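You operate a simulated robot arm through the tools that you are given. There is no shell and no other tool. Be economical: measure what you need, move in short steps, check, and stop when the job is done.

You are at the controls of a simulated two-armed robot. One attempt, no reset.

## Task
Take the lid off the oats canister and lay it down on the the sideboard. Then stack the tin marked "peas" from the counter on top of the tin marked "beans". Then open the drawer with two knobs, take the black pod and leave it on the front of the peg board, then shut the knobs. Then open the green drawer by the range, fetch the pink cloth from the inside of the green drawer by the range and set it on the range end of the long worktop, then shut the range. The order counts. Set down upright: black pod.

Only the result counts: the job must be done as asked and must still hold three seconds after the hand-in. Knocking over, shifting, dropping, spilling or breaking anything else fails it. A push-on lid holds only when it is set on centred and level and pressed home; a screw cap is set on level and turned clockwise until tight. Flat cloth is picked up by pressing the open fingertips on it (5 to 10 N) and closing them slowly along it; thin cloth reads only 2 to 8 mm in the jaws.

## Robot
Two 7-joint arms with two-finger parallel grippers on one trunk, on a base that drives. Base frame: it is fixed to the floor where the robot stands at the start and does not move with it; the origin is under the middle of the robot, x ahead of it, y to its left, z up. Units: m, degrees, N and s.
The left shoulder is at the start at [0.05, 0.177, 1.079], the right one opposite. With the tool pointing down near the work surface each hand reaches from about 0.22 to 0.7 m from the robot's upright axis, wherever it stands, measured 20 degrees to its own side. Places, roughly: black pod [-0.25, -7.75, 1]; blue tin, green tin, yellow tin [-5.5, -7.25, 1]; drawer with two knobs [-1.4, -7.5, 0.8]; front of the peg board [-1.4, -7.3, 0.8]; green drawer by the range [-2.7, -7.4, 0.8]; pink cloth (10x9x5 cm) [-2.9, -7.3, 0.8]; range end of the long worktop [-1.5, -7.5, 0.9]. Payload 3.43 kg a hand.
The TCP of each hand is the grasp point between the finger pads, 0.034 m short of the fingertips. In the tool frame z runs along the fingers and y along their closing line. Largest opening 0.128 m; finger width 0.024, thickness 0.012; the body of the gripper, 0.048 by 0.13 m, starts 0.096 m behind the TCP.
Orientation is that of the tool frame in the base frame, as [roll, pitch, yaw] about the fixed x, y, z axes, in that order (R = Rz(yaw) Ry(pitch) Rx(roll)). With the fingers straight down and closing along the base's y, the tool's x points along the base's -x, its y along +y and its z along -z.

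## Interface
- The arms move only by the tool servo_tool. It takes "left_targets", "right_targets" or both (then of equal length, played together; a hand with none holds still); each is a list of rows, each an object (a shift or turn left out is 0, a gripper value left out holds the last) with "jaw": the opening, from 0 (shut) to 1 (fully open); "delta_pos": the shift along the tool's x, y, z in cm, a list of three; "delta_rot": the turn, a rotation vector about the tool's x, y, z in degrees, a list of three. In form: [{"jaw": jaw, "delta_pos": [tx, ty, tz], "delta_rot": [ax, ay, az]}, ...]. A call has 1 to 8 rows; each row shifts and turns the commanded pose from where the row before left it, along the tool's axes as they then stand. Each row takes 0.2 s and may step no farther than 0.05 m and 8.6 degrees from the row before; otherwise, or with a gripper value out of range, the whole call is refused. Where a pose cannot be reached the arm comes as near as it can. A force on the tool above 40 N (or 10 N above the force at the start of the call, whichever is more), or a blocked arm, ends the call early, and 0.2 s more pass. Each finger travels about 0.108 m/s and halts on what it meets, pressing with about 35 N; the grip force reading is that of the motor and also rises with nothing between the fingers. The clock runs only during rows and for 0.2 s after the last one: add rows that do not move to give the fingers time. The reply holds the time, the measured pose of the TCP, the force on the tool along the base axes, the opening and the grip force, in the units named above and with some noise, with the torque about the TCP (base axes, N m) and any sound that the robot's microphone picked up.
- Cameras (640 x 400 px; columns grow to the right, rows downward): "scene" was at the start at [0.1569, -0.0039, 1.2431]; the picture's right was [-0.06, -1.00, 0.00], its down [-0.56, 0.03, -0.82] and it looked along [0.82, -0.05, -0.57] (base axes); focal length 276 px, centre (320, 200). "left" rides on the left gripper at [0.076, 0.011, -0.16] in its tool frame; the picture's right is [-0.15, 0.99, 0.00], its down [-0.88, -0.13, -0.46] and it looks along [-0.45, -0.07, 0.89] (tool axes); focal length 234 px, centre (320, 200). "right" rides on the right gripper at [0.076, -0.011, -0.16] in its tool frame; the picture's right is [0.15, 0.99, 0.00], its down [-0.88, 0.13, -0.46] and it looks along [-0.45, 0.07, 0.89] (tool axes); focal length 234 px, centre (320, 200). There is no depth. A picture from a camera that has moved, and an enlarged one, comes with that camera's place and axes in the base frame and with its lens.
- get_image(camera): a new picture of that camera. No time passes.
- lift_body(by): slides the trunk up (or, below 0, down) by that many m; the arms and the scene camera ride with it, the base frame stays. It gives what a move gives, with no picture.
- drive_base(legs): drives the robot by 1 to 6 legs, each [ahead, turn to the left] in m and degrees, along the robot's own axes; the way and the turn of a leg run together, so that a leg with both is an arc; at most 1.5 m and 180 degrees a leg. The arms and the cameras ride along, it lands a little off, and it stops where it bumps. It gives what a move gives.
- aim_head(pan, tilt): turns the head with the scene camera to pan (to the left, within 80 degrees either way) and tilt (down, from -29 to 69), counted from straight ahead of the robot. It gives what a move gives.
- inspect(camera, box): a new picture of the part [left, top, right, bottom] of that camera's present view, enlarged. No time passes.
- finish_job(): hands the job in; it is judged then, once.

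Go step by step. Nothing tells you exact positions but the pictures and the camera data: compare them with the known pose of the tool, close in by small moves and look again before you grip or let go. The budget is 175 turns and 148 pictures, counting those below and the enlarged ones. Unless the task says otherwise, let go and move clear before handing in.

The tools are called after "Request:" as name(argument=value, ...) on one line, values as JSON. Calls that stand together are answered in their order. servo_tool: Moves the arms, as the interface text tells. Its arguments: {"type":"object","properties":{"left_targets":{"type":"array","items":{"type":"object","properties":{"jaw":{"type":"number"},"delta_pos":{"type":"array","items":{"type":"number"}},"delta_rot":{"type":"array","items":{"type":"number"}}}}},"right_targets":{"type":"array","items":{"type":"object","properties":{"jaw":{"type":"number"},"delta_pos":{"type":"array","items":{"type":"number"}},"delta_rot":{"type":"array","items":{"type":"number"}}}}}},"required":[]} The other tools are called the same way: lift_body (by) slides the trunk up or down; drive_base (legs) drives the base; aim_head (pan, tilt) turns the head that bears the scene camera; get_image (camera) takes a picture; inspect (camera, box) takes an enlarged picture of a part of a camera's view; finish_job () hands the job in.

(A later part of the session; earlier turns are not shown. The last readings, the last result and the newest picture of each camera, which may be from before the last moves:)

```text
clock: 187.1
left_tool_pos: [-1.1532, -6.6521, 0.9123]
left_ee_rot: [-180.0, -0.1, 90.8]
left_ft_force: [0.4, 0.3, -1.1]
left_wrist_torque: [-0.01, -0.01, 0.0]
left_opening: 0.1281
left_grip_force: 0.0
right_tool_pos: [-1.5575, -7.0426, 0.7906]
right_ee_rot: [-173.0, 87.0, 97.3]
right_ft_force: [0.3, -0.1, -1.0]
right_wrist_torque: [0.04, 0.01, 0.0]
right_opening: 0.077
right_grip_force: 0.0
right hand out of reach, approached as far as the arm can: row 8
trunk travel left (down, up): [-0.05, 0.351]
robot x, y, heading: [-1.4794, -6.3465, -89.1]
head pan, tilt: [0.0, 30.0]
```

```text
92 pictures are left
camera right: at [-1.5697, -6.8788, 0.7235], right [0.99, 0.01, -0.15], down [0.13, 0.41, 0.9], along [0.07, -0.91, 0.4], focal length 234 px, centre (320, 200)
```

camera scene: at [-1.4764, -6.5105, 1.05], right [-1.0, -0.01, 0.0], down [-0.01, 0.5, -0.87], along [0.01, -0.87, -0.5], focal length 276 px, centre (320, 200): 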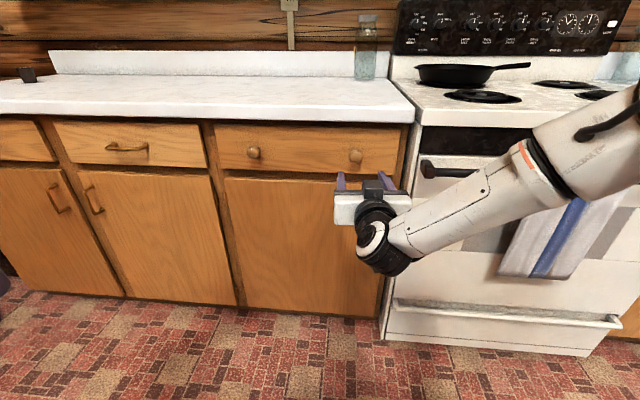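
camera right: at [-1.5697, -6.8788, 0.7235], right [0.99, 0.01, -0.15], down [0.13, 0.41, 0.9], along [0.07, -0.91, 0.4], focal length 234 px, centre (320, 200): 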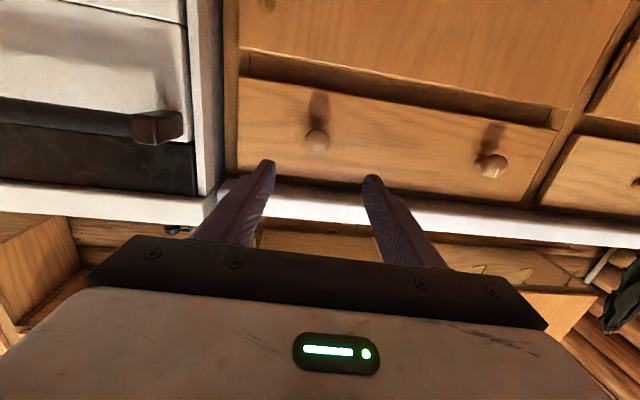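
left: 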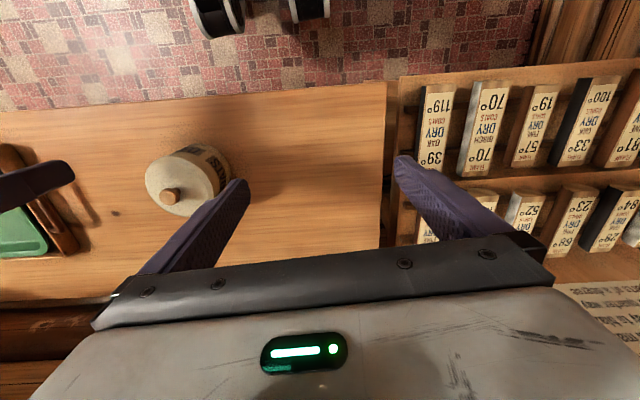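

The hand is lined up but at its reach limit, so I lower it 8 mm and use the base to close in.

Request:
servo_tool(right_targets=[{"delta_pos": [0.8, 0, 0]}, {}])

Request:
drive_base(legs=[[0.13, 0]])

Request:
get_image(camera="right")

Request:
inspect(camera="scene", box=[280, 100, 440, 240])

```text
clock: 187.7
left_tool_pos: [-1.1533, -6.6524, 0.912]
left_ee_rot: [-180.0, -0.1, 90.8]
left_ft_force: [0.1, 0.2, 0.7]
left_wrist_torque: [0.0, 0.01, -0.01]
left_opening: 0.128
left_grip_force: 0.1
right_tool_pos: [-1.5536, -7.0419, 0.7847]
right_ee_rot: [-173.3, 87.1, 97.3]
right_ft_force: [-0.9, -0.3, 0.2]
right_wrist_torque: [0.02, 0.01, 0.01]
right_opening: 0.0769
right_grip_force: 0.0
right hand out of reach, approached as far as the arm can: row 1
trunk travel left (down, up): [-0.05, 0.351]
robot x, y, heading: [-1.4787, -6.3498, -89.1]
head pan, tilt: [0.0, 30.0]
```

```text
clock: 188.9
left_tool_pos: [-1.1518, -6.78, 0.9122]
left_ee_rot: [180.0, -0.1, 90.9]
left_ft_force: [0.5, 1.0, 0.4]
left_wrist_torque: [0.05, 0.01, 0.0]
left_opening: 0.1281
left_grip_force: 0.1
right_tool_pos: [-1.5519, -7.1704, 0.7868]
right_ee_rot: [-173.0, 87.1, 97.3]
right_ft_force: [-0.3, 0.2, -0.1]
right_wrist_torque: [0.01, -0.02, 0.01]
right_opening: 0.0767
right_grip_force: 0.0
trunk travel left (down, up): [-0.05, 0.351]
robot x, y, heading: [-1.4748, -6.4784, -89.1]
head pan, tilt: [0.0, 30.0]
```

```text
91 pictures are left
camera right: at [-1.5641, -7.0062, 0.7183], right [0.99, 0.01, -0.15], down [0.13, 0.41, 0.9], along [0.07, -0.91, 0.41], focal length 234 px, centre (320, 200)
```

right: 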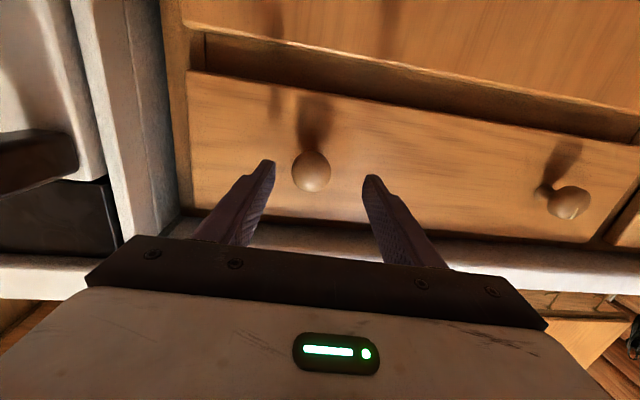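

```text
2.86 times, centred on (360, 170) of scene
camera zoom: at [-1.4745, -6.6387, 1.05], right [-1.0, -0.01, 0.0], down [-0.01, 0.5, -0.87], along [0.01, -0.87, -0.5], focal length 789 px, centre (206, 286)
```

zoom: 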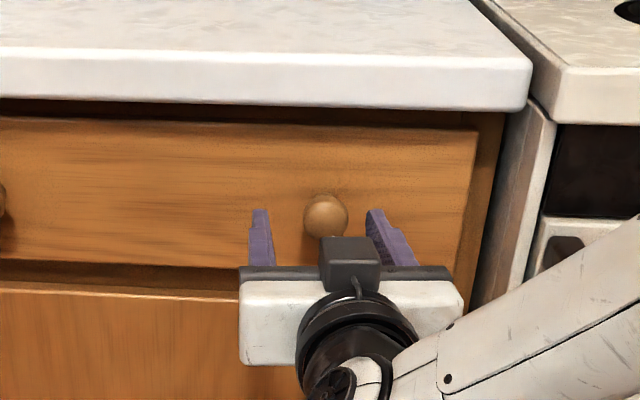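

The knob is at (-1.561, -7.215, 0.784). I shift 8 mm sideways, drive in another 3 cm, and close.

Request:
servo_tool(right_targets=[{"delta_pos": [0, -0.8, 0]}, {}])

Request:
drive_base(legs=[[0.03, 0]])

Request:
servo_tool(right_targets=[{"jaw": 0.35}, {"jaw": 0.15}, {"jaw": 0.1}, {}])

Request:
get_image(camera="right")

```text
clock: 189.6
left_tool_pos: [-1.153, -6.7803, 0.9114]
left_ee_rot: [180.0, -0.1, 90.8]
left_ft_force: [1.0, 0.4, 1.7]
left_wrist_torque: [-0.01, 0.03, 0.01]
left_opening: 0.1281
left_grip_force: 0.0
right_tool_pos: [-1.5579, -7.1702, 0.7867]
right_ee_rot: [-173.1, 86.8, 96.8]
right_ft_force: [-0.5, 0.2, -0.4]
right_wrist_torque: [0.0, 0.01, 0.02]
right_opening: 0.0768
right_grip_force: 0.1
trunk travel left (down, up): [-0.05, 0.351]
robot x, y, heading: [-1.4762, -6.4818, -89.1]
head pan, tilt: [0.0, 30.0]
```

```text
clock: 190.4
left_tool_pos: [-1.1505, -6.8098, 0.9109]
left_ee_rot: [179.9, -0.1, 90.8]
left_ft_force: [-0.4, 0.2, 0.0]
left_wrist_torque: [-0.03, 0.01, 0.0]
left_opening: 0.1279
left_grip_force: 0.1
right_tool_pos: [-1.5584, -7.1997, 0.7867]
right_ee_rot: [-173.3, 86.9, 96.7]
right_ft_force: [-0.7, -0.2, 0.5]
right_wrist_torque: [0.01, 0.03, 0.02]
right_opening: 0.0766
right_grip_force: 0.0
trunk travel left (down, up): [-0.05, 0.351]
robot x, y, heading: [-1.4718, -6.5061, -89.1]
head pan, tilt: [0.0, 30.0]
```

```text
clock: 191.4
left_tool_pos: [-1.1511, -6.8102, 0.9124]
left_ee_rot: [179.9, -0.1, 90.8]
left_ft_force: [-0.5, -0.2, -0.4]
left_wrist_torque: [0.0, -0.03, -0.01]
left_opening: 0.128
left_grip_force: 0.1
right_tool_pos: [-1.5592, -7.1992, 0.7865]
right_ee_rot: [-173.4, 86.9, 96.3]
right_ft_force: [-8.0, 1.3, 0.3]
right_wrist_torque: [0.0, 0.16, -0.02]
right_opening: 0.0352
right_grip_force: 45.4
trunk travel left (down, up): [-0.05, 0.351]
robot x, y, heading: [-1.4761, -6.5068, -89.3]
head pan, tilt: [0.0, 30.0]
```

```text
89 pictures are left
camera right: at [-1.5707, -7.0361, 0.7203], right [0.99, 0.0, -0.15], down [0.14, 0.41, 0.9], along [0.06, -0.91, 0.4], focal length 234 px, centre (320, 200)
```

right: 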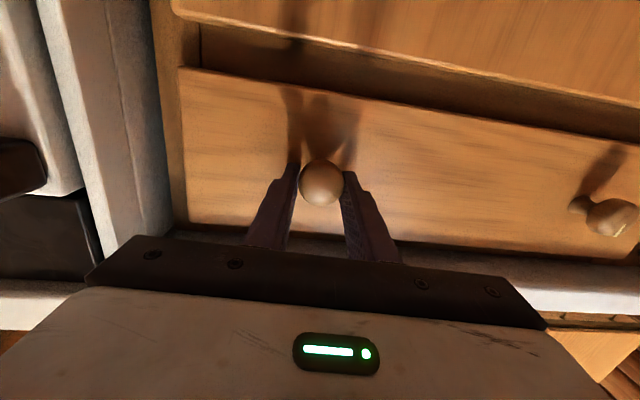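

The knob is gripped at 35 mm. I pull with the base, first 10 cm.

Request:
drive_base(legs=[[-0.1, 0]])

Request:
get_image(camera="scene")

```text
clock: 192.5
left_tool_pos: [-1.1516, -6.7113, 0.9112]
left_ee_rot: [-179.9, -0.1, 90.7]
left_ft_force: [-0.1, 0.1, 0.1]
left_wrist_torque: [0.0, 0.01, 0.01]
left_opening: 0.1283
left_grip_force: 0.1
right_tool_pos: [-1.5516, -7.0996, 0.7867]
right_ee_rot: [-171.7, 86.8, 98.8]
right_ft_force: [29.7, -1.8, 0.2]
right_wrist_torque: [0.33, -0.23, 0.54]
right_opening: 0.0354
right_grip_force: 44.6
trunk travel left (down, up): [-0.05, 0.351]
robot x, y, heading: [-1.4736, -6.4068, -88.9]
head pan, tilt: [0.0, 30.0]
```

```text
88 pictures are left
camera scene: at [-1.4733, -6.569, 1.05], right [-1.0, -0.02, 0.0], down [-0.01, 0.5, -0.87], along [0.01, -0.87, -0.5], focal length 276 px, centre (320, 200)
```

scene: 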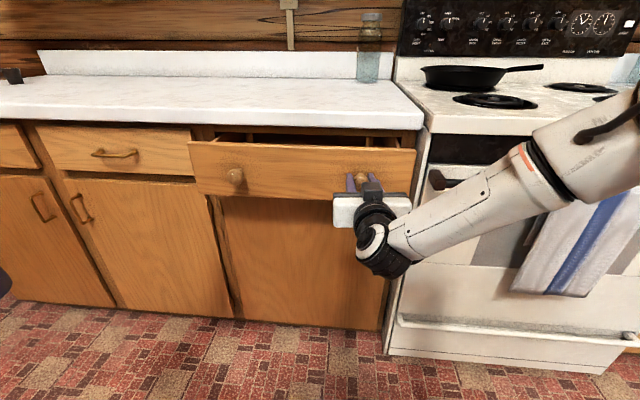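

The drawer slides, but there is a 30 N side load. I relax it by shifting the hand 5 mm along the force and go on pulling.

Request:
servo_tool(right_targets=[{"delta_pos": [0, 0.5, 0]}, {}])

Request:
drive_base(legs=[[-0.12, 0]])

Request:
get_image(camera="scene")

```text
clock: 193.1
left_tool_pos: [-1.1539, -6.71, 0.9112]
left_ee_rot: [180.0, -0.1, 90.7]
left_ft_force: [0.6, 0.2, -0.4]
left_wrist_torque: [0.0, 0.01, 0.04]
left_opening: 0.1283
left_grip_force: 0.2
right_tool_pos: [-1.5515, -7.0982, 0.7863]
right_ee_rot: [-174.3, 86.8, 96.0]
right_ft_force: [-13.1, 2.1, 0.7]
right_wrist_torque: [0.25, 0.36, 0.03]
right_opening: 0.0352
right_grip_force: 44.2
trunk travel left (down, up): [-0.05, 0.351]
robot x, y, heading: [-1.4777, -6.4117, -89.0]
head pan, tilt: [0.0, 30.0]
```

```text
clock: 194.4
left_tool_pos: [-1.1539, -6.5915, 0.9114]
left_ee_rot: [-179.9, -0.1, 90.8]
left_ft_force: [-0.3, 0.6, -0.2]
left_wrist_torque: [0.02, 0.01, 0.03]
left_opening: 0.1279
left_grip_force: 0.1
right_tool_pos: [-1.5426, -6.9775, 0.7874]
right_ee_rot: [-172.7, 86.6, 98.8]
right_ft_force: [27.7, -0.5, 1.8]
right_wrist_torque: [0.45, -0.5, 0.69]
right_opening: 0.0355
right_grip_force: 45.3
trunk travel left (down, up): [-0.05, 0.351]
robot x, y, heading: [-1.4799, -6.2902, -89.1]
head pan, tilt: [0.0, 30.0]
```

```text
87 pictures are left
camera scene: at [-1.4748, -6.4493, 1.05], right [-1.0, -0.02, 0.0], down [-0.01, 0.5, -0.87], along [0.01, -0.87, -0.5], focal length 276 px, centre (320, 200)
```

scene: 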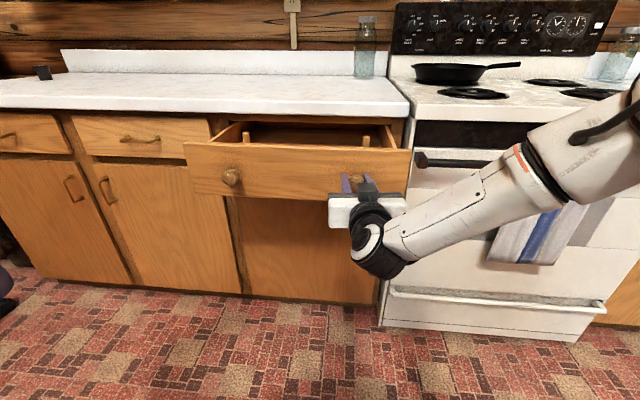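

The drawer runs about 4° off my axis, so I adjust the hand and pull 10 cm further.

Request:
servo_tool(right_targets=[{"delta_pos": [0, 0.9, 0]}, {}])

Request:
drive_base(legs=[[-0.1, 0]])

Request:
servo_tool(right_targets=[{"jaw": 0.3}, {"jaw": 0.5}, {"delta_pos": [0, 0, -3]}, {"delta_pos": [0, 0, -3]}, {}])

Request:
lift_body(by=0.3)

Request:
aim_head(pan=0, tilt=40)

Request:
get_image(camera="scene")

```text
clock: 195.0
left_tool_pos: [-1.1565, -6.5909, 0.9126]
left_ee_rot: [179.9, 0.0, 90.7]
left_ft_force: [-0.3, -0.3, 0.2]
left_wrist_torque: [0.04, -0.02, -0.03]
left_opening: 0.1283
left_grip_force: 0.2
right_tool_pos: [-1.5432, -6.9783, 0.7882]
right_ee_rot: [-176.6, 86.7, 94.0]
right_ft_force: [-29.0, 4.7, 1.8]
right_wrist_torque: [0.28, 0.33, -0.59]
right_opening: 0.0352
right_grip_force: 45.4
trunk travel left (down, up): [-0.05, 0.351]
robot x, y, heading: [-1.4766, -6.2912, -89.1]
head pan, tilt: [0.0, 30.0]
```

```text
clock: 196.1
left_tool_pos: [-1.1565, -6.4914, 0.9116]
left_ee_rot: [179.8, -0.1, 90.7]
left_ft_force: [1.3, 0.7, 0.6]
left_wrist_torque: [0.02, 0.03, 0.01]
left_opening: 0.1279
left_grip_force: 0.1
right_tool_pos: [-1.535, -6.8772, 0.7871]
right_ee_rot: [-175.2, 86.7, 96.6]
right_ft_force: [-8.6, 1.6, 2.1]
right_wrist_torque: [0.09, 0.06, 0.25]
right_opening: 0.0353
right_grip_force: 44.8
trunk travel left (down, up): [-0.05, 0.351]
robot x, y, heading: [-1.4786, -6.1876, -88.8]
head pan, tilt: [0.0, 30.0]
```

```text
clock: 197.3
left_tool_pos: [-1.1553, -6.4909, 0.9116]
left_ee_rot: [-180.0, -0.1, 90.9]
left_ft_force: [-0.1, 0.1, -0.3]
left_wrist_torque: [-0.04, 0.03, -0.02]
left_opening: 0.1282
left_grip_force: 0.2
right_tool_pos: [-1.537, -6.8159, 0.7905]
right_ee_rot: [-174.7, 86.7, 97.1]
right_ft_force: [-0.2, -0.5, 0.7]
right_wrist_torque: [-0.01, 0.0, 0.01]
right_opening: 0.0639
right_grip_force: 0.1
trunk travel left (down, up): [-0.05, 0.351]
robot x, y, heading: [-1.4797, -6.1892, -88.8]
head pan, tilt: [0.0, 30.0]
```

```text
clock: 200.3
left_tool_pos: [-1.1563, -6.4911, 1.2123]
left_ee_rot: [-179.9, -0.1, 90.8]
left_ft_force: [-0.6, 0.1, -0.6]
left_wrist_torque: [-0.01, -0.01, -0.03]
left_opening: 0.128
left_grip_force: 0.1
right_tool_pos: [-1.5373, -6.8187, 1.0899]
right_ee_rot: [-174.5, 86.6, 97.2]
right_ft_force: [0.7, -0.9, 0.0]
right_wrist_torque: [0.01, 0.01, -0.01]
right_opening: 0.0639
right_grip_force: 0.0
trunk travel left (down, up): [-0.35, 0.051]
robot x, y, heading: [-1.4802, -6.188, -88.8]
head pan, tilt: [0.0, 30.0]
```

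```text
clock: 201.0
left_tool_pos: [-1.1568, -6.4922, 1.2129]
left_ee_rot: [180.0, -0.1, 90.8]
left_ft_force: [1.1, 0.0, -0.3]
left_wrist_torque: [0.0, 0.0, 0.02]
left_opening: 0.1278
left_grip_force: 0.0
right_tool_pos: [-1.5369, -6.8177, 1.0897]
right_ee_rot: [-174.6, 86.6, 97.2]
right_ft_force: [0.2, 0.4, 1.1]
right_wrist_torque: [-0.04, 0.0, 0.0]
right_opening: 0.0641
right_grip_force: 0.1
trunk travel left (down, up): [-0.35, 0.051]
robot x, y, heading: [-1.4805, -6.1875, -88.9]
head pan, tilt: [0.0, 40.0]
```

```text
86 pictures are left
camera scene: at [-1.4781, -6.3441, 1.3347], right [-1.0, -0.02, 0.0], down [-0.01, 0.64, -0.77], along [0.01, -0.77, -0.64], focal length 276 px, centre (320, 200)
```

scene: 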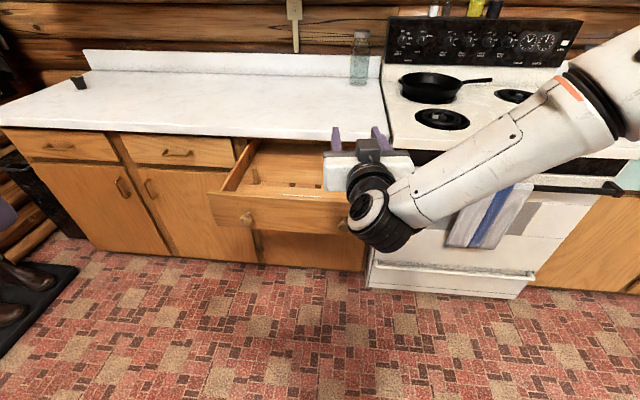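

The drawer is open about 33 cm. Now I fetch the pod with the left hand, driving to x of about -0.5 and facing the worktop.

Request:
drive_base(legs=[[0, 89], [0.98, 0], [0, -92], [0.5, 0]])

Request:
aim_head(pan=10, tilt=35)

Request:
get_image(camera="scene")

```text
clock: 216.3
left_tool_pos: [-0.2308, -7.0218, 1.2122]
left_ee_rot: [180.0, -0.2, 86.8]
left_ft_force: [-0.8, -0.6, -0.7]
left_wrist_torque: [-0.01, 0.02, -0.02]
left_opening: 0.1278
left_grip_force: 0.0
right_tool_pos: [-0.6324, -7.3201, 1.0903]
right_ee_rot: [-174.6, 86.5, 93.1]
right_ft_force: [-0.6, -0.3, -0.4]
right_wrist_torque: [0.0, 0.01, 0.02]
right_opening: 0.0639
right_grip_force: 0.1
trunk travel left (down, up): [-0.35, 0.051]
robot x, y, heading: [-0.5327, -6.6968, -92.8]
head pan, tilt: [0.0, 40.0]
```

```text
clock: 217.0
left_tool_pos: [-0.2308, -7.0217, 1.2119]
left_ee_rot: [-180.0, -0.1, 86.9]
left_ft_force: [0.1, -0.5, 0.4]
left_wrist_torque: [0.0, 0.06, 0.0]
left_opening: 0.1278
left_grip_force: 0.0
right_tool_pos: [-0.6338, -7.3199, 1.0901]
right_ee_rot: [-174.6, 86.7, 93.3]
right_ft_force: [-0.2, -0.3, -0.2]
right_wrist_torque: [-0.01, 0.0, -0.05]
right_opening: 0.0638
right_grip_force: 0.0
trunk travel left (down, up): [-0.35, 0.051]
robot x, y, heading: [-0.5318, -6.6992, -92.8]
head pan, tilt: [10.0, 35.0]
```

```text
85 pictures are left
camera scene: at [-0.5272, -6.8549, 1.3422], right [-0.99, -0.12, 0.0], down [-0.07, 0.57, -0.82], along [0.1, -0.81, -0.57], focal length 276 px, centre (320, 200)
```

scene: 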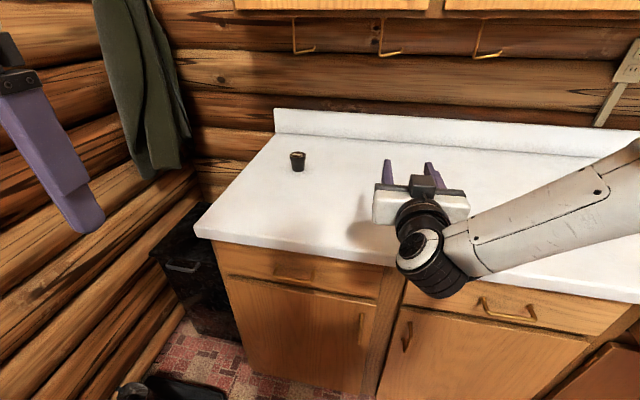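

The pod is at about (-0.36, -7.635). I bring the left hand in line with it and drive 0.28 m closer.

Request:
servo_tool(left_targets=[{"delta_pos": [0, -4.5, 0]}, {"delta_pos": [0, -4.5, 0]}, {"delta_pos": [0, -4, 0], "jaw": 0.7}, {}])

Request:
drive_base(legs=[[0.26, 0]])

Request:
servo_tool(left_targets=[{"delta_pos": [-4.5, 0, 0]}, {"delta_pos": [-4.5, 0, 0]}, {"delta_pos": [-4.5, 0, 0]}, {"delta_pos": [-4.5, 0, 2]}, {"delta_pos": [-4.5, 0, 3]}, {"delta_pos": [-4.5, 0, 3]}, {}])

Request:
get_image(camera="scene")

Request:
get_image(camera="left")

```text
clock: 218.0
left_tool_pos: [-0.3622, -7.0151, 1.211]
left_ee_rot: [179.9, -0.2, 87.0]
left_ft_force: [-0.2, -0.1, -1.0]
left_wrist_torque: [0.01, 0.02, -0.03]
left_opening: 0.09
left_grip_force: 0.0
right_tool_pos: [-0.6319, -7.3208, 1.0893]
right_ee_rot: [-174.2, 86.7, 93.6]
right_ft_force: [0.5, 0.4, 0.2]
right_wrist_torque: [0.0, -0.02, -0.03]
right_opening: 0.0641
right_grip_force: 0.1
trunk travel left (down, up): [-0.35, 0.051]
robot x, y, heading: [-0.533, -6.6968, -93.0]
head pan, tilt: [10.0, 35.0]
```

```text
clock: 219.9
left_tool_pos: [-0.3739, -7.2764, 1.2111]
left_ee_rot: [-180.0, -0.2, 87.1]
left_ft_force: [0.2, -0.1, 0.7]
left_wrist_torque: [0.02, 0.02, -0.02]
left_opening: 0.0895
left_grip_force: 0.0
right_tool_pos: [-0.6451, -7.5824, 1.0894]
right_ee_rot: [-174.7, 86.5, 93.3]
right_ft_force: [-0.6, 0.0, -0.9]
right_wrist_torque: [0.02, 0.0, 0.01]
right_opening: 0.064
right_grip_force: 0.1
trunk travel left (down, up): [-0.35, 0.051]
robot x, y, heading: [-0.5426, -6.9602, -92.7]
head pan, tilt: [10.0, 35.0]
```

```text
refused: row 5 steps farther than a row can; nothing moved
```

```text
84 pictures are left
camera scene: at [-0.5398, -7.1165, 1.3421], right [-0.99, -0.13, 0.0], down [-0.07, 0.57, -0.82], along [0.1, -0.81, -0.57], focal length 276 px, centre (320, 200)
```

scene: 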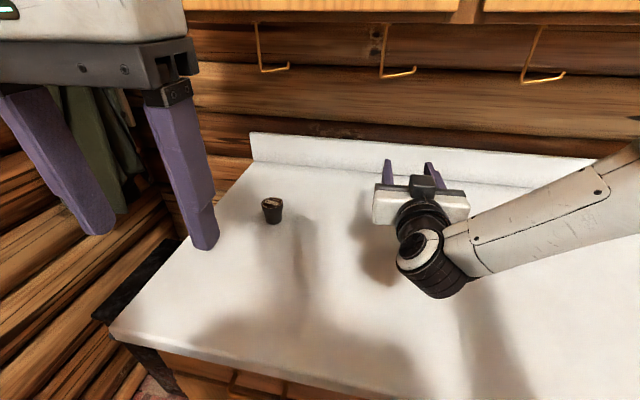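

```text
83 pictures are left
camera left: at [-0.359, -7.2006, 1.3706], right [0.98, -0.2, 0.0], down [-0.18, -0.87, 0.45], along [-0.09, -0.44, -0.89], focal length 234 px, centre (320, 200)
```

left: 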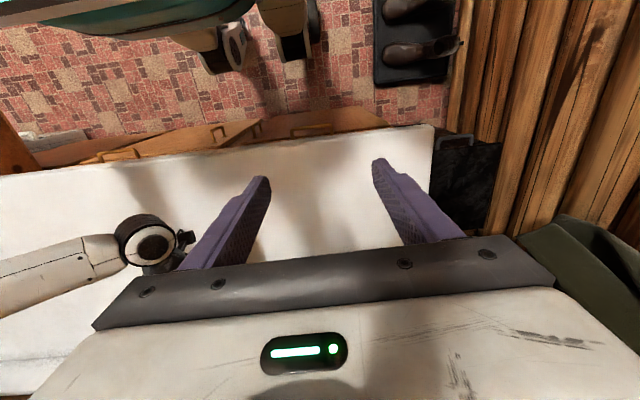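

The pod is at (-0.36, -7.617), standing from z 0.915 to 0.967. I move the left hand above it.

Request:
servo_tool(left_targets=[{"delta_pos": [-4.8, 0.4, 0]}, {"delta_pos": [-4.8, 0.4, 0]}, {"delta_pos": [-4.8, 0.4, 0]}, {"delta_pos": [-4.8, 0.4, 0]}, {"delta_pos": [-4.8, 0.4, 0]}, {"delta_pos": [-4.8, 0.4, 0]}, {"delta_pos": [-4.8, 0.4, 0]}, {"delta_pos": [-0.7, 0.4, 4]}])

Request:
servo_tool(left_targets=[{"delta_pos": [0, 0, 4]}, {"delta_pos": [0, 0, 4]}, {}])

Request:
get_image(camera="scene")

Request:
get_image(camera="left")

```text
clock: 221.7
left_tool_pos: [-0.3698, -7.5762, 1.1669]
left_ee_rot: [180.0, -0.3, 86.9]
left_ft_force: [-1.1, -0.2, -0.5]
left_wrist_torque: [0.0, -0.05, 0.04]
left_opening: 0.0898
left_grip_force: 0.2
left hand out of reach, approached as far as the arm can: row 7
right_tool_pos: [-0.6461, -7.5832, 1.0876]
right_ee_rot: [-175.8, 86.5, 92.1]
right_ft_force: [-0.7, 0.4, -0.4]
right_wrist_torque: [-0.01, 0.03, 0.02]
right_opening: 0.0638
right_grip_force: 0.1
trunk travel left (down, up): [-0.35, 0.051]
robot x, y, heading: [-0.5443, -6.9596, -93.1]
head pan, tilt: [10.0, 35.0]
```

```text
clock: 222.5
left_tool_pos: [-0.3686, -7.5751, 1.0874]
left_ee_rot: [-179.9, -0.1, 87.0]
left_ft_force: [-0.4, -0.4, 1.3]
left_wrist_torque: [-0.02, 0.0, 0.01]
left_opening: 0.0897
left_grip_force: 0.1
right_tool_pos: [-0.6454, -7.5819, 1.0903]
right_ee_rot: [-174.7, 86.7, 93.3]
right_ft_force: [0.1, 0.2, -1.4]
right_wrist_torque: [0.0, 0.02, 0.0]
right_opening: 0.0639
right_grip_force: 0.0
trunk travel left (down, up): [-0.35, 0.051]
robot x, y, heading: [-0.5487, -6.9594, -92.6]
head pan, tilt: [10.0, 35.0]
```

```text
82 pictures are left
camera scene: at [-0.5399, -7.1159, 1.3422], right [-0.99, -0.13, 0.0], down [-0.07, 0.57, -0.82], along [0.1, -0.81, -0.57], focal length 276 px, centre (320, 200)
```

scene: 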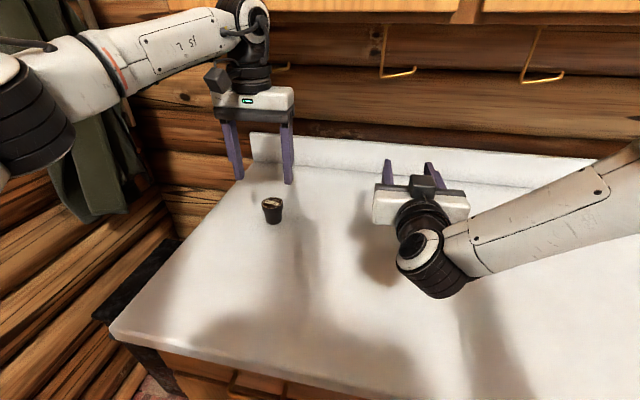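

```text
81 pictures are left
camera left: at [-0.353, -7.4991, 1.2481], right [0.98, -0.2, 0.0], down [-0.18, -0.87, 0.45], along [-0.09, -0.45, -0.89], focal length 234 px, centre (320, 200)
```

left: 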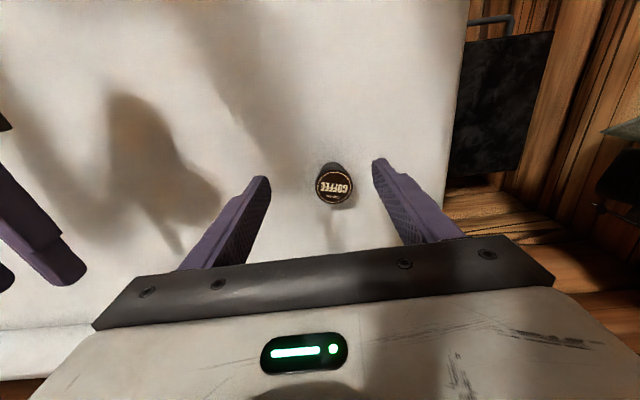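

The pod top is at (-0.358, -7.624). I drive in 4.8 cm, trim sideways, and descend.

Request:
drive_base(legs=[[0.048, 0]])

Request:
servo_tool(left_targets=[{"delta_pos": [0, 1.2, 0]}, {"delta_pos": [0, 0, 4]}, {"delta_pos": [0, 0, 3]}, {}])

Request:
get_image(camera="left")

```text
clock: 223.4
left_tool_pos: [-0.3675, -7.5835, 1.092]
left_ee_rot: [179.8, 0.3, 86.3]
left_ft_force: [0.7, -1.1, -0.1]
left_wrist_torque: [0.02, 0.01, 0.02]
left_opening: 0.0897
left_grip_force: 0.0
right_tool_pos: [-0.6424, -7.5932, 1.098]
right_ee_rot: [-170.7, 87.3, 97.3]
right_ft_force: [-0.1, -0.2, -0.4]
right_wrist_torque: [-0.01, -0.01, 0.01]
right_opening: 0.0638
right_grip_force: 0.1
trunk travel left (down, up): [-0.35, 0.051]
robot x, y, heading: [-0.5435, -6.9797, -92.4]
head pan, tilt: [10.0, 35.0]
stopped in leg 1: the robot was blocked; the commanded pose is now the measured one
```

```text
clock: 224.4
left_tool_pos: [-0.3571, -7.5927, 1.0133]
left_ee_rot: [179.6, -0.6, 86.4]
left_ft_force: [-0.5, -0.2, -0.4]
left_wrist_torque: [0.0, 0.0, -0.03]
left_opening: 0.0896
left_grip_force: 0.1
right_tool_pos: [-0.6449, -7.6037, 1.0893]
right_ee_rot: [-174.6, 86.5, 93.3]
right_ft_force: [-0.3, 0.4, -0.2]
right_wrist_torque: [0.0, 0.01, -0.02]
right_opening: 0.0639
right_grip_force: 0.1
trunk travel left (down, up): [-0.35, 0.051]
robot x, y, heading: [-0.5444, -6.9838, -92.4]
head pan, tilt: [10.0, 35.0]
```

```text
80 pictures are left
camera left: at [-0.3427, -7.5192, 1.1738], right [0.98, -0.21, 0.0], down [-0.19, -0.88, 0.45], along [-0.09, -0.44, -0.9], focal length 234 px, centre (320, 200)
```

left: 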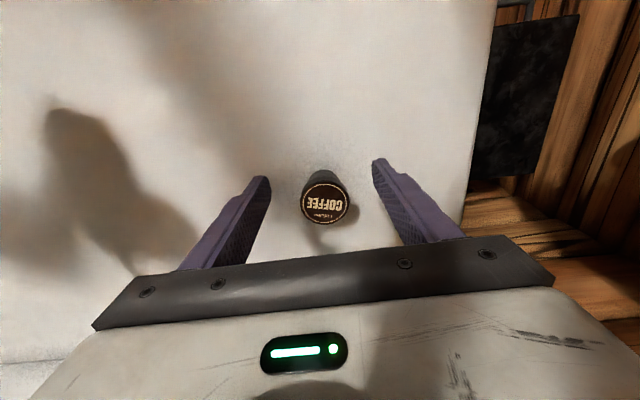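

The base bumps the cabinet, so the pod is 3.4 cm beyond the straight-down reach. I tilt the fingers 17° forward to gain reach and move over the pod.

Request:
servo_tool(left_targets=[{"delta_rot": [0, -8.5, 0]}, {"delta_rot": [0, -8.5, 0]}, {"delta_pos": [-1.6, 0, 0.5]}, {"delta_pos": [-1.6, 0, 0.5]}, {}])

Request:
get_image(camera="left")

Request:
inspect(camera="scene", box=[190, 120, 350, 250])

```text
clock: 225.6
left_tool_pos: [-0.36, -7.6259, 1.0125]
left_ee_rot: [179.5, 16.5, 86.2]
left_ft_force: [-0.2, 0.3, -0.9]
left_wrist_torque: [0.0, 0.03, 0.03]
left_opening: 0.0896
left_grip_force: 0.0
right_tool_pos: [-0.6451, -7.6027, 1.0906]
right_ee_rot: [-174.9, 86.6, 93.1]
right_ft_force: [0.1, -1.2, -0.8]
right_wrist_torque: [0.01, 0.03, 0.02]
right_opening: 0.0641
right_grip_force: 0.0
trunk travel left (down, up): [-0.35, 0.051]
robot x, y, heading: [-0.5486, -6.9795, -92.3]
head pan, tilt: [10.0, 35.0]
```

```text
79 pictures are left
camera left: at [-0.3423, -7.5083, 1.1451], right [0.98, -0.2, 0.05], down [-0.18, -0.71, 0.68], along [-0.11, -0.68, -0.73], focal length 234 px, centre (320, 200)
```

left: 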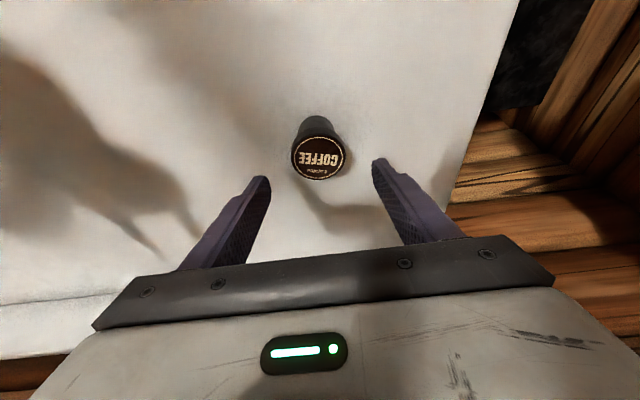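

```text
3.08 times, centred on (270, 185) of scene
camera zoom: at [-0.5398, -7.1373, 1.3422], right [-0.99, -0.13, 0.0], down [-0.07, 0.57, -0.82], along [0.11, -0.81, -0.57], focal length 850 px, centre (474, 246)
```

zoom: 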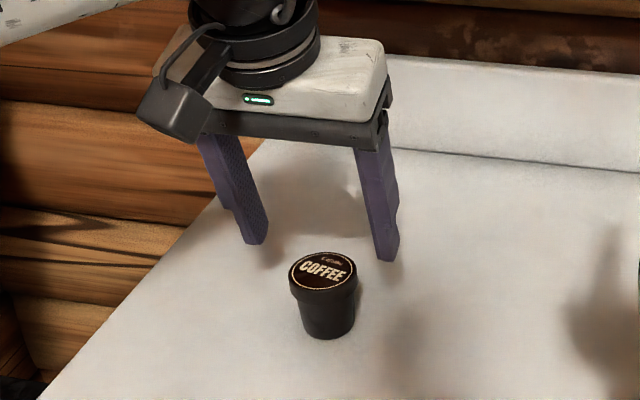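

The TCP is exactly over the pod. I descend 4.8 cm vertically and grip.

Request:
servo_tool(left_targets=[{"delta_pos": [0.7, 0, 2.3]}, {"delta_pos": [0.7, 0, 2.3]}, {}, {"jaw": 0.5}, {"jaw": 0.35}, {"jaw": 0.3}, {}])

Request:
inspect(camera="scene", box=[190, 120, 350, 250])

```text
clock: 227.2
left_tool_pos: [-0.3601, -7.6276, 0.964]
left_ee_rot: [179.7, 16.4, 86.4]
left_ft_force: [0.7, -0.4, 0.0]
left_wrist_torque: [0.02, 0.04, 0.03]
left_opening: 0.0478
left_grip_force: 34.8
right_tool_pos: [-0.6452, -7.6029, 1.0898]
right_ee_rot: [-174.8, 86.6, 93.3]
right_ft_force: [-0.1, -0.9, 0.3]
right_wrist_torque: [-0.03, 0.01, 0.02]
right_opening: 0.0639
right_grip_force: 0.1
trunk travel left (down, up): [-0.35, 0.051]
robot x, y, heading: [-0.5454, -6.9798, -92.3]
head pan, tilt: [10.0, 35.0]
```

```text
3.08 times, centred on (270, 185) of scene
camera zoom: at [-0.5399, -7.1374, 1.3422], right [-0.99, -0.13, 0.0], down [-0.07, 0.57, -0.82], along [0.11, -0.81, -0.57], focal length 850 px, centre (474, 246)
```

zoom: 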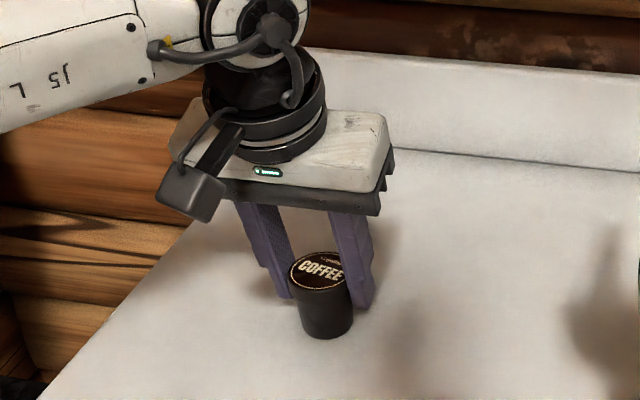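

The pod is gripped. I lift straight up and back the base away.

Request:
servo_tool(left_targets=[{"delta_pos": [-0.6, 0, -1.9]}, {"delta_pos": [-1.3, 0, -4.3]}, {"delta_pos": [-1.3, 0, -4.3]}, {"delta_pos": [-1.3, 0, -4.3]}, {}])

Request:
get_image(camera="left")

Request:
drive_base(legs=[[-0.7, 0]])

```text
clock: 228.4
left_tool_pos: [-0.3604, -7.6267, 1.1201]
left_ee_rot: [179.6, 16.5, 86.2]
left_ft_force: [1.4, 0.6, -0.9]
left_wrist_torque: [0.01, 0.0, -0.01]
left_opening: 0.0482
left_grip_force: 35.3
right_tool_pos: [-0.6454, -7.6035, 1.0891]
right_ee_rot: [-174.8, 86.6, 93.3]
right_ft_force: [0.4, 0.6, -0.1]
right_wrist_torque: [0.0, -0.01, 0.0]
right_opening: 0.064
right_grip_force: 0.0
trunk travel left (down, up): [-0.35, 0.051]
robot x, y, heading: [-0.5499, -6.9812, -92.5]
head pan, tilt: [10.0, 35.0]
```

```text
76 pictures are left
camera left: at [-0.3418, -7.5097, 1.2516], right [0.98, -0.2, 0.05], down [-0.18, -0.71, 0.68], along [-0.11, -0.68, -0.73], focal length 234 px, centre (320, 200)
```

left: 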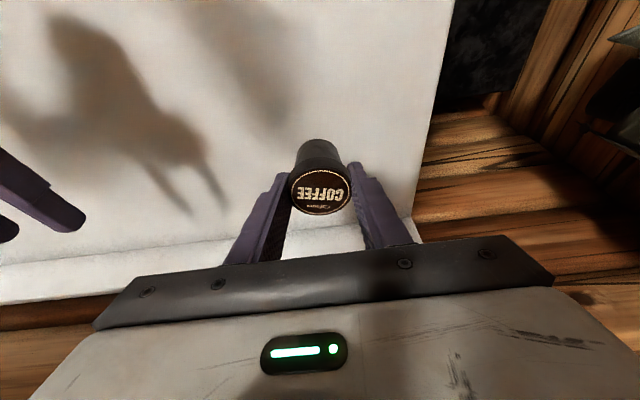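

```text
clock: 232.2
left_tool_pos: [-0.3303, -6.9367, 1.1192]
left_ee_rot: [179.6, 16.4, 86.2]
left_ft_force: [-0.7, 0.1, -0.6]
left_wrist_torque: [-0.03, -0.02, 0.02]
left_opening: 0.048
left_grip_force: 35.0
right_tool_pos: [-0.6148, -6.9133, 1.0907]
right_ee_rot: [-174.7, 86.7, 93.1]
right_ft_force: [0.1, 0.7, -0.1]
right_wrist_torque: [0.03, 0.0, -0.01]
right_opening: 0.0639
right_grip_force: 0.0
trunk travel left (down, up): [-0.35, 0.051]
robot x, y, heading: [-0.5194, -6.2943, -92.2]
head pan, tilt: [10.0, 35.0]
```

I drive over to the open drawer and look inside.

Request:
drive_base(legs=[[0, -87.5], [1.03, 0], [0, 86]])

Request:
aim_head(pan=8, tilt=50)

Request:
get_image(camera="scene")

Request:
get_image(camera="left")

```text
clock: 244.9
left_tool_pos: [-1.3772, -6.9431, 1.1189]
left_ee_rot: [179.6, 16.4, 84.9]
left_ft_force: [0.0, 0.1, -0.3]
left_wrist_torque: [0.0, 0.04, 0.02]
left_opening: 0.0481
left_grip_force: 35.1
right_tool_pos: [-1.6618, -6.9126, 1.0899]
right_ee_rot: [-174.8, 86.7, 91.9]
right_ft_force: [-0.4, 0.5, -0.1]
right_wrist_torque: [-0.01, -0.02, -0.02]
right_opening: 0.0639
right_grip_force: 0.0
trunk travel left (down, up): [-0.35, 0.051]
robot x, y, heading: [-1.5492, -6.2936, -93.6]
head pan, tilt: [10.0, 35.0]
```

```text
clock: 245.7
left_tool_pos: [-1.3782, -6.9418, 1.1191]
left_ee_rot: [179.7, 16.4, 84.9]
left_ft_force: [-0.1, 1.3, -0.5]
left_wrist_torque: [0.03, 0.0, 0.01]
left_opening: 0.0476
left_grip_force: 34.8
right_tool_pos: [-1.662, -6.912, 1.0897]
right_ee_rot: [-175.0, 86.6, 91.7]
right_ft_force: [0.5, 1.3, 0.0]
right_wrist_torque: [0.01, 0.01, -0.02]
right_opening: 0.0641
right_grip_force: 0.1
trunk travel left (down, up): [-0.35, 0.051]
robot x, y, heading: [-1.5503, -6.2948, -94.0]
head pan, tilt: [8.0, 50.0]
```

```text
75 pictures are left
camera scene: at [-1.5501, -6.4379, 1.3205], right [-1.0, -0.07, 0.0], down [-0.06, 0.76, -0.64], along [0.05, -0.64, -0.77], focal length 276 px, centre (320, 200)
```

scene: 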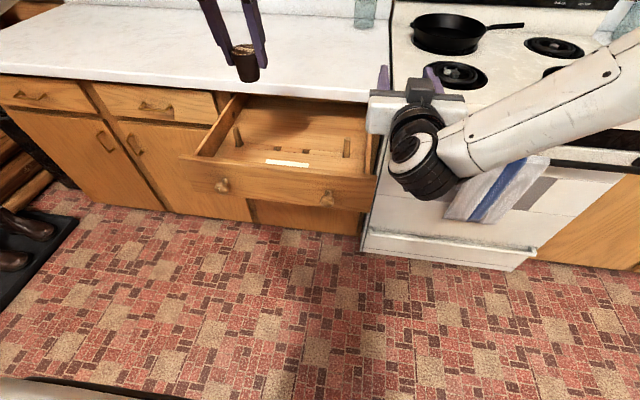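

```text
74 pictures are left
camera left: at [-1.3569, -6.8252, 1.2513], right [0.97, -0.23, 0.05], down [-0.2, -0.7, 0.68], along [-0.12, -0.68, -0.73], focal length 234 px, centre (320, 200)
```

left: 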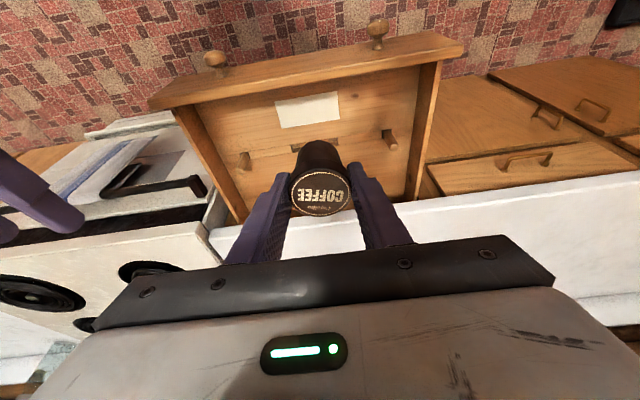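

Request:
inspect(camera="left", box=[140, 20, 480, 230])

Request:
inspect(camera="scene", box=[170, 80, 400, 220])

```text
1.88 times, centred on (310, 125) of left
camera zoom: at [-1.3569, -6.8252, 1.2513], right [0.97, -0.23, 0.05], down [-0.2, -0.7, 0.68], along [-0.12, -0.68, -0.73], focal length 441 px, centre (339, 341)
```

zoom: 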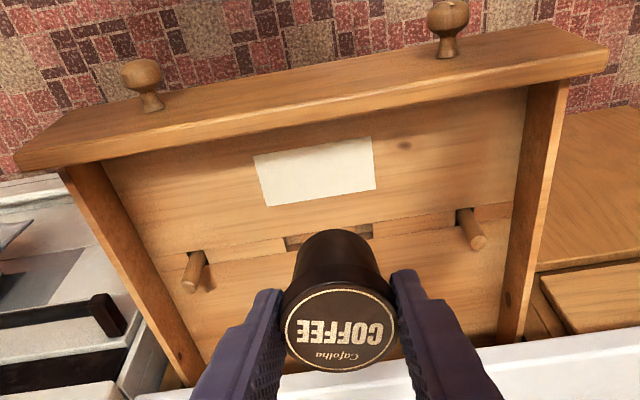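

```text
2.78 times, centred on (285, 150) of scene
camera zoom: at [-1.5501, -6.4379, 1.3205], right [-1.0, -0.07, 0.0], down [-0.06, 0.76, -0.64], along [0.05, -0.64, -0.77], focal length 769 px, centre (417, 339)
```

zoom: 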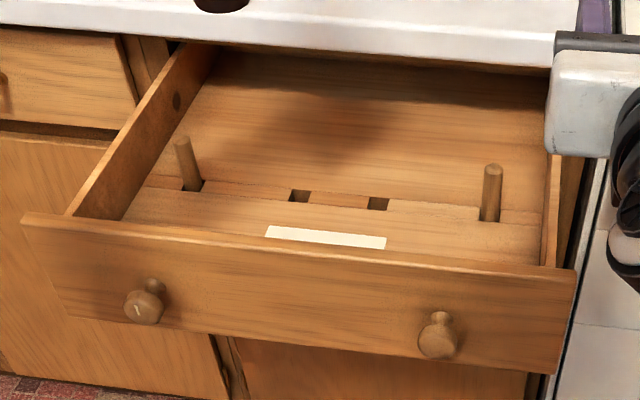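

Inside the drawer is a peg board with two pegs and a white patch at its front, centred near (-1.403, -7.02, 0.75). That patch is the front of the peg board. I drive 10 cm closer and bring the pod above it.

Request:
drive_base(legs=[[0.1, 0]])

Request:
servo_tool(left_targets=[{"delta_pos": [1.95, -2.0, -0.55]}, {"delta_pos": [1.25, 0, 4.3]}, {"delta_pos": [1.25, 0, 4.3]}, {"delta_pos": [1.25, 0, 4.3]}, {"delta_pos": [1.25, 0, 4.3]}, {}])

Request:
get_image(camera="left")

Request:
inspect(camera="scene", box=[170, 80, 400, 220])

```text
clock: 246.8
left_tool_pos: [-1.3833, -7.0422, 1.1195]
left_ee_rot: [179.5, 16.3, 85.0]
left_ft_force: [-0.4, 0.7, 0.0]
left_wrist_torque: [0.03, 0.0, 0.03]
left_opening: 0.0479
left_grip_force: 34.9
right_tool_pos: [-1.6683, -7.0135, 1.0899]
right_ee_rot: [-175.0, 86.6, 91.7]
right_ft_force: [0.1, 0.3, 0.0]
right_wrist_torque: [0.0, 0.02, 0.03]
right_opening: 0.0642
right_grip_force: 0.0
trunk travel left (down, up): [-0.35, 0.051]
robot x, y, heading: [-1.5575, -6.3923, -93.8]
head pan, tilt: [8.0, 50.0]
```

```text
clock: 248.2
left_tool_pos: [-1.4013, -7.0208, 0.9387]
left_ee_rot: [179.6, 16.5, 85.0]
left_ft_force: [0.6, -0.2, -0.9]
left_wrist_torque: [-0.03, 0.0, -0.01]
left_opening: 0.048
left_grip_force: 34.6
right_tool_pos: [-1.6691, -7.0121, 1.0901]
right_ee_rot: [-175.0, 86.6, 91.7]
right_ft_force: [-0.9, -0.6, 0.0]
right_wrist_torque: [-0.03, -0.02, 0.02]
right_opening: 0.064
right_grip_force: 0.0
trunk travel left (down, up): [-0.35, 0.051]
robot x, y, heading: [-1.5549, -6.3939, -93.9]
head pan, tilt: [8.0, 50.0]
```

```text
71 pictures are left
camera left: at [-1.3806, -6.9036, 1.0712], right [0.97, -0.23, 0.05], down [-0.2, -0.7, 0.69], along [-0.12, -0.68, -0.73], focal length 234 px, centre (320, 200)
```

left: 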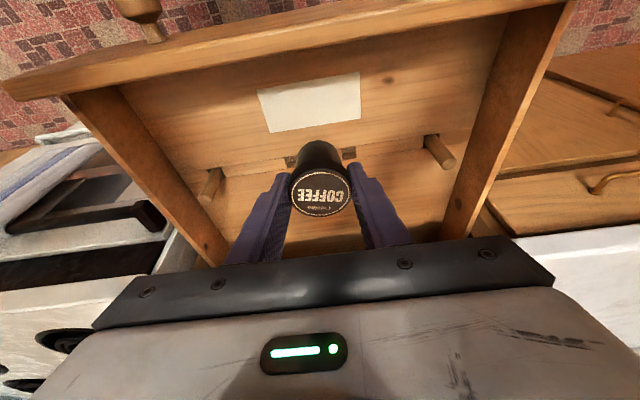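

```text
2.78 times, centred on (285, 150) of scene
camera zoom: at [-1.5568, -6.5373, 1.3205], right [-1.0, -0.07, 0.0], down [-0.06, 0.76, -0.64], along [0.05, -0.64, -0.77], focal length 769 px, centre (417, 339)
```

zoom: 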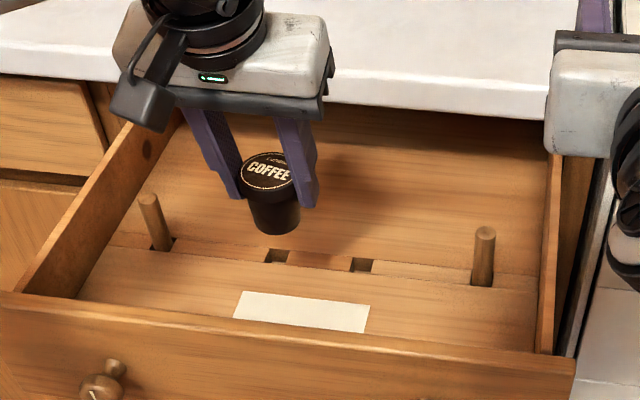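

The pod is aligned over the patch. I lower it, then creep down until I feel contact.

Request:
servo_tool(left_targets=[{"delta_pos": [1.5, -0.3, 2.9]}, {"delta_pos": [1.1, 0, 3.8]}, {"delta_pos": [0.28, 0, 0.96]}, {}])

Request:
inspect(camera="scene", box=[210, 110, 350, 210])

```text
clock: 249.2
left_tool_pos: [-1.4021, -7.0145, 0.8567]
left_ee_rot: [179.6, 16.4, 84.9]
left_ft_force: [-0.8, 0.3, -0.1]
left_wrist_torque: [-0.01, 0.01, -0.01]
left_opening: 0.048
left_grip_force: 34.6
right_tool_pos: [-1.6686, -7.0117, 1.0906]
right_ee_rot: [-174.9, 86.6, 91.9]
right_ft_force: [-0.2, 0.0, 0.6]
right_wrist_torque: [0.04, 0.02, 0.03]
right_opening: 0.0639
right_grip_force: 0.0
trunk travel left (down, up): [-0.35, 0.051]
robot x, y, heading: [-1.5553, -6.3919, -93.6]
head pan, tilt: [8.0, 50.0]
```

```text
4.00 times, centred on (280, 160) of scene
camera zoom: at [-1.5567, -6.5374, 1.3205], right [-1.0, -0.07, 0.0], down [-0.06, 0.76, -0.64], along [0.05, -0.64, -0.77], focal length 1105 px, centre (480, 360)
```

zoom: 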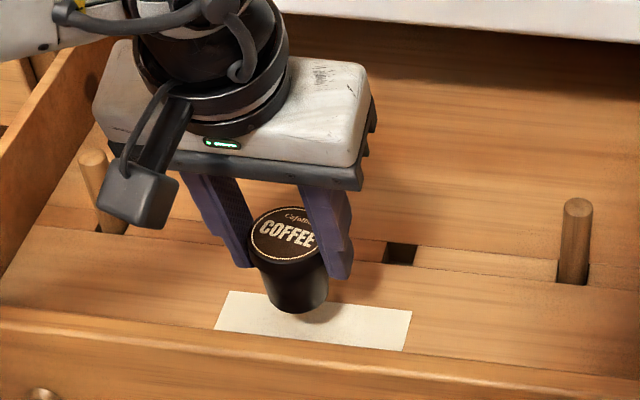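

Request:
servo_tool(left_targets=[{"delta_pos": [0.28, 0, 0.96]}, {"delta_pos": [0.14, 0, 0.48]}, {"delta_pos": [0.11, 0, 0.38]}, {"delta_pos": [0.08, 0, 0.29]}, {"delta_pos": [0.08, 0, 0.29]}, {"delta_pos": [0.08, 0, 0.29]}, {"delta_pos": [0.08, 0, 0.29]}])

Request:
inspect(camera="scene", box=[210, 110, 350, 210])

```text
clock: 250.8
left_tool_pos: [-1.4038, -7.0151, 0.8273]
left_ee_rot: [179.6, 16.4, 84.9]
left_ft_force: [0.1, 0.0, -0.6]
left_wrist_torque: [0.03, 0.03, 0.03]
left_opening: 0.048
left_grip_force: 34.9
right_tool_pos: [-1.6693, -7.012, 1.0894]
right_ee_rot: [-174.9, 86.6, 91.6]
right_ft_force: [0.0, 0.6, -0.1]
right_wrist_torque: [-0.01, 0.0, -0.02]
right_opening: 0.0641
right_grip_force: 0.0
trunk travel left (down, up): [-0.35, 0.051]
robot x, y, heading: [-1.5592, -6.3935, -94.0]
head pan, tilt: [8.0, 50.0]
```

```text
4.00 times, centred on (280, 160) of scene
camera zoom: at [-1.5567, -6.5374, 1.3205], right [-1.0, -0.07, 0.0], down [-0.06, 0.76, -0.64], along [0.05, -0.64, -0.77], focal length 1105 px, centre (480, 360)
```

zoom: 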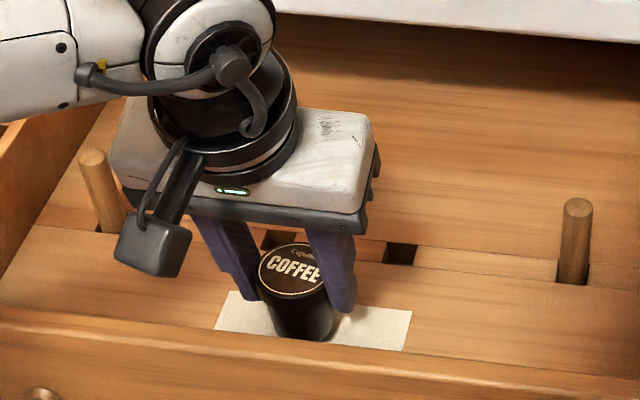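

Request:
servo_tool(left_targets=[{"delta_pos": [-0.95, 0.1, 0.28]}, {"delta_pos": [0.08, 0, 0.29]}, {"delta_pos": [0.08, 0, 0.29]}, {"delta_pos": [0.08, 0, 0.29]}, {"delta_pos": [0.08, 0, 0.29]}, {"delta_pos": [0.08, 0, 0.29]}, {"delta_pos": [0.08, 0, 0.29]}])

```text
clock: 252.4
left_tool_pos: [-1.4029, -7.0249, 0.814]
left_ee_rot: [179.8, 16.8, 85.1]
left_ft_force: [1.0, -0.6, 15.4]
left_wrist_torque: [0.04, -0.07, 0.01]
left_opening: 0.048
left_grip_force: 35.4
right_tool_pos: [-1.6688, -7.0108, 1.0908]
right_ee_rot: [-175.2, 86.7, 91.5]
right_ft_force: [0.1, -0.9, -0.1]
right_wrist_torque: [-0.01, -0.02, -0.01]
right_opening: 0.0638
right_grip_force: 0.1
trunk travel left (down, up): [-0.35, 0.051]
robot x, y, heading: [-1.5573, -6.3957, -93.9]
head pan, tilt: [8.0, 50.0]
```

There is contact at 15 N. I ease up 1.5 mm, look, then release.

Request:
servo_tool(left_targets=[{"delta_pos": [-0.04, 0, -0.14]}, {"jaw": 0.42}, {"jaw": 0.5}, {"jaw": 0.6}, {}])

Request:
get_image(camera="left")

```text
clock: 253.6
left_tool_pos: [-1.4041, -7.025, 0.8106]
left_ee_rot: [179.4, 16.4, 84.9]
left_ft_force: [0.1, -0.4, 0.1]
left_wrist_torque: [0.0, 0.01, 0.01]
left_opening: 0.0769
left_grip_force: 0.0
right_tool_pos: [-1.6692, -7.0117, 1.0907]
right_ee_rot: [-174.9, 86.7, 91.6]
right_ft_force: [-0.7, -1.0, 0.4]
right_wrist_torque: [0.02, 0.02, -0.01]
right_opening: 0.0639
right_grip_force: 0.1
trunk travel left (down, up): [-0.35, 0.051]
robot x, y, heading: [-1.5584, -6.3902, -93.9]
head pan, tilt: [8.0, 50.0]
```

```text
67 pictures are left
camera left: at [-1.3826, -6.9078, 0.9426], right [0.97, -0.23, 0.05], down [-0.2, -0.7, 0.68], along [-0.12, -0.68, -0.73], focal length 234 px, centre (320, 200)
```

left: 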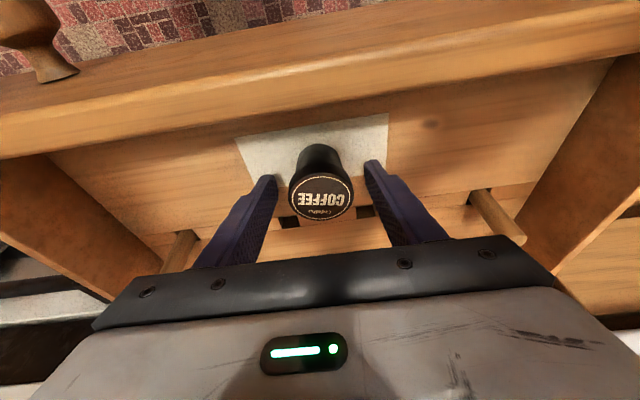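

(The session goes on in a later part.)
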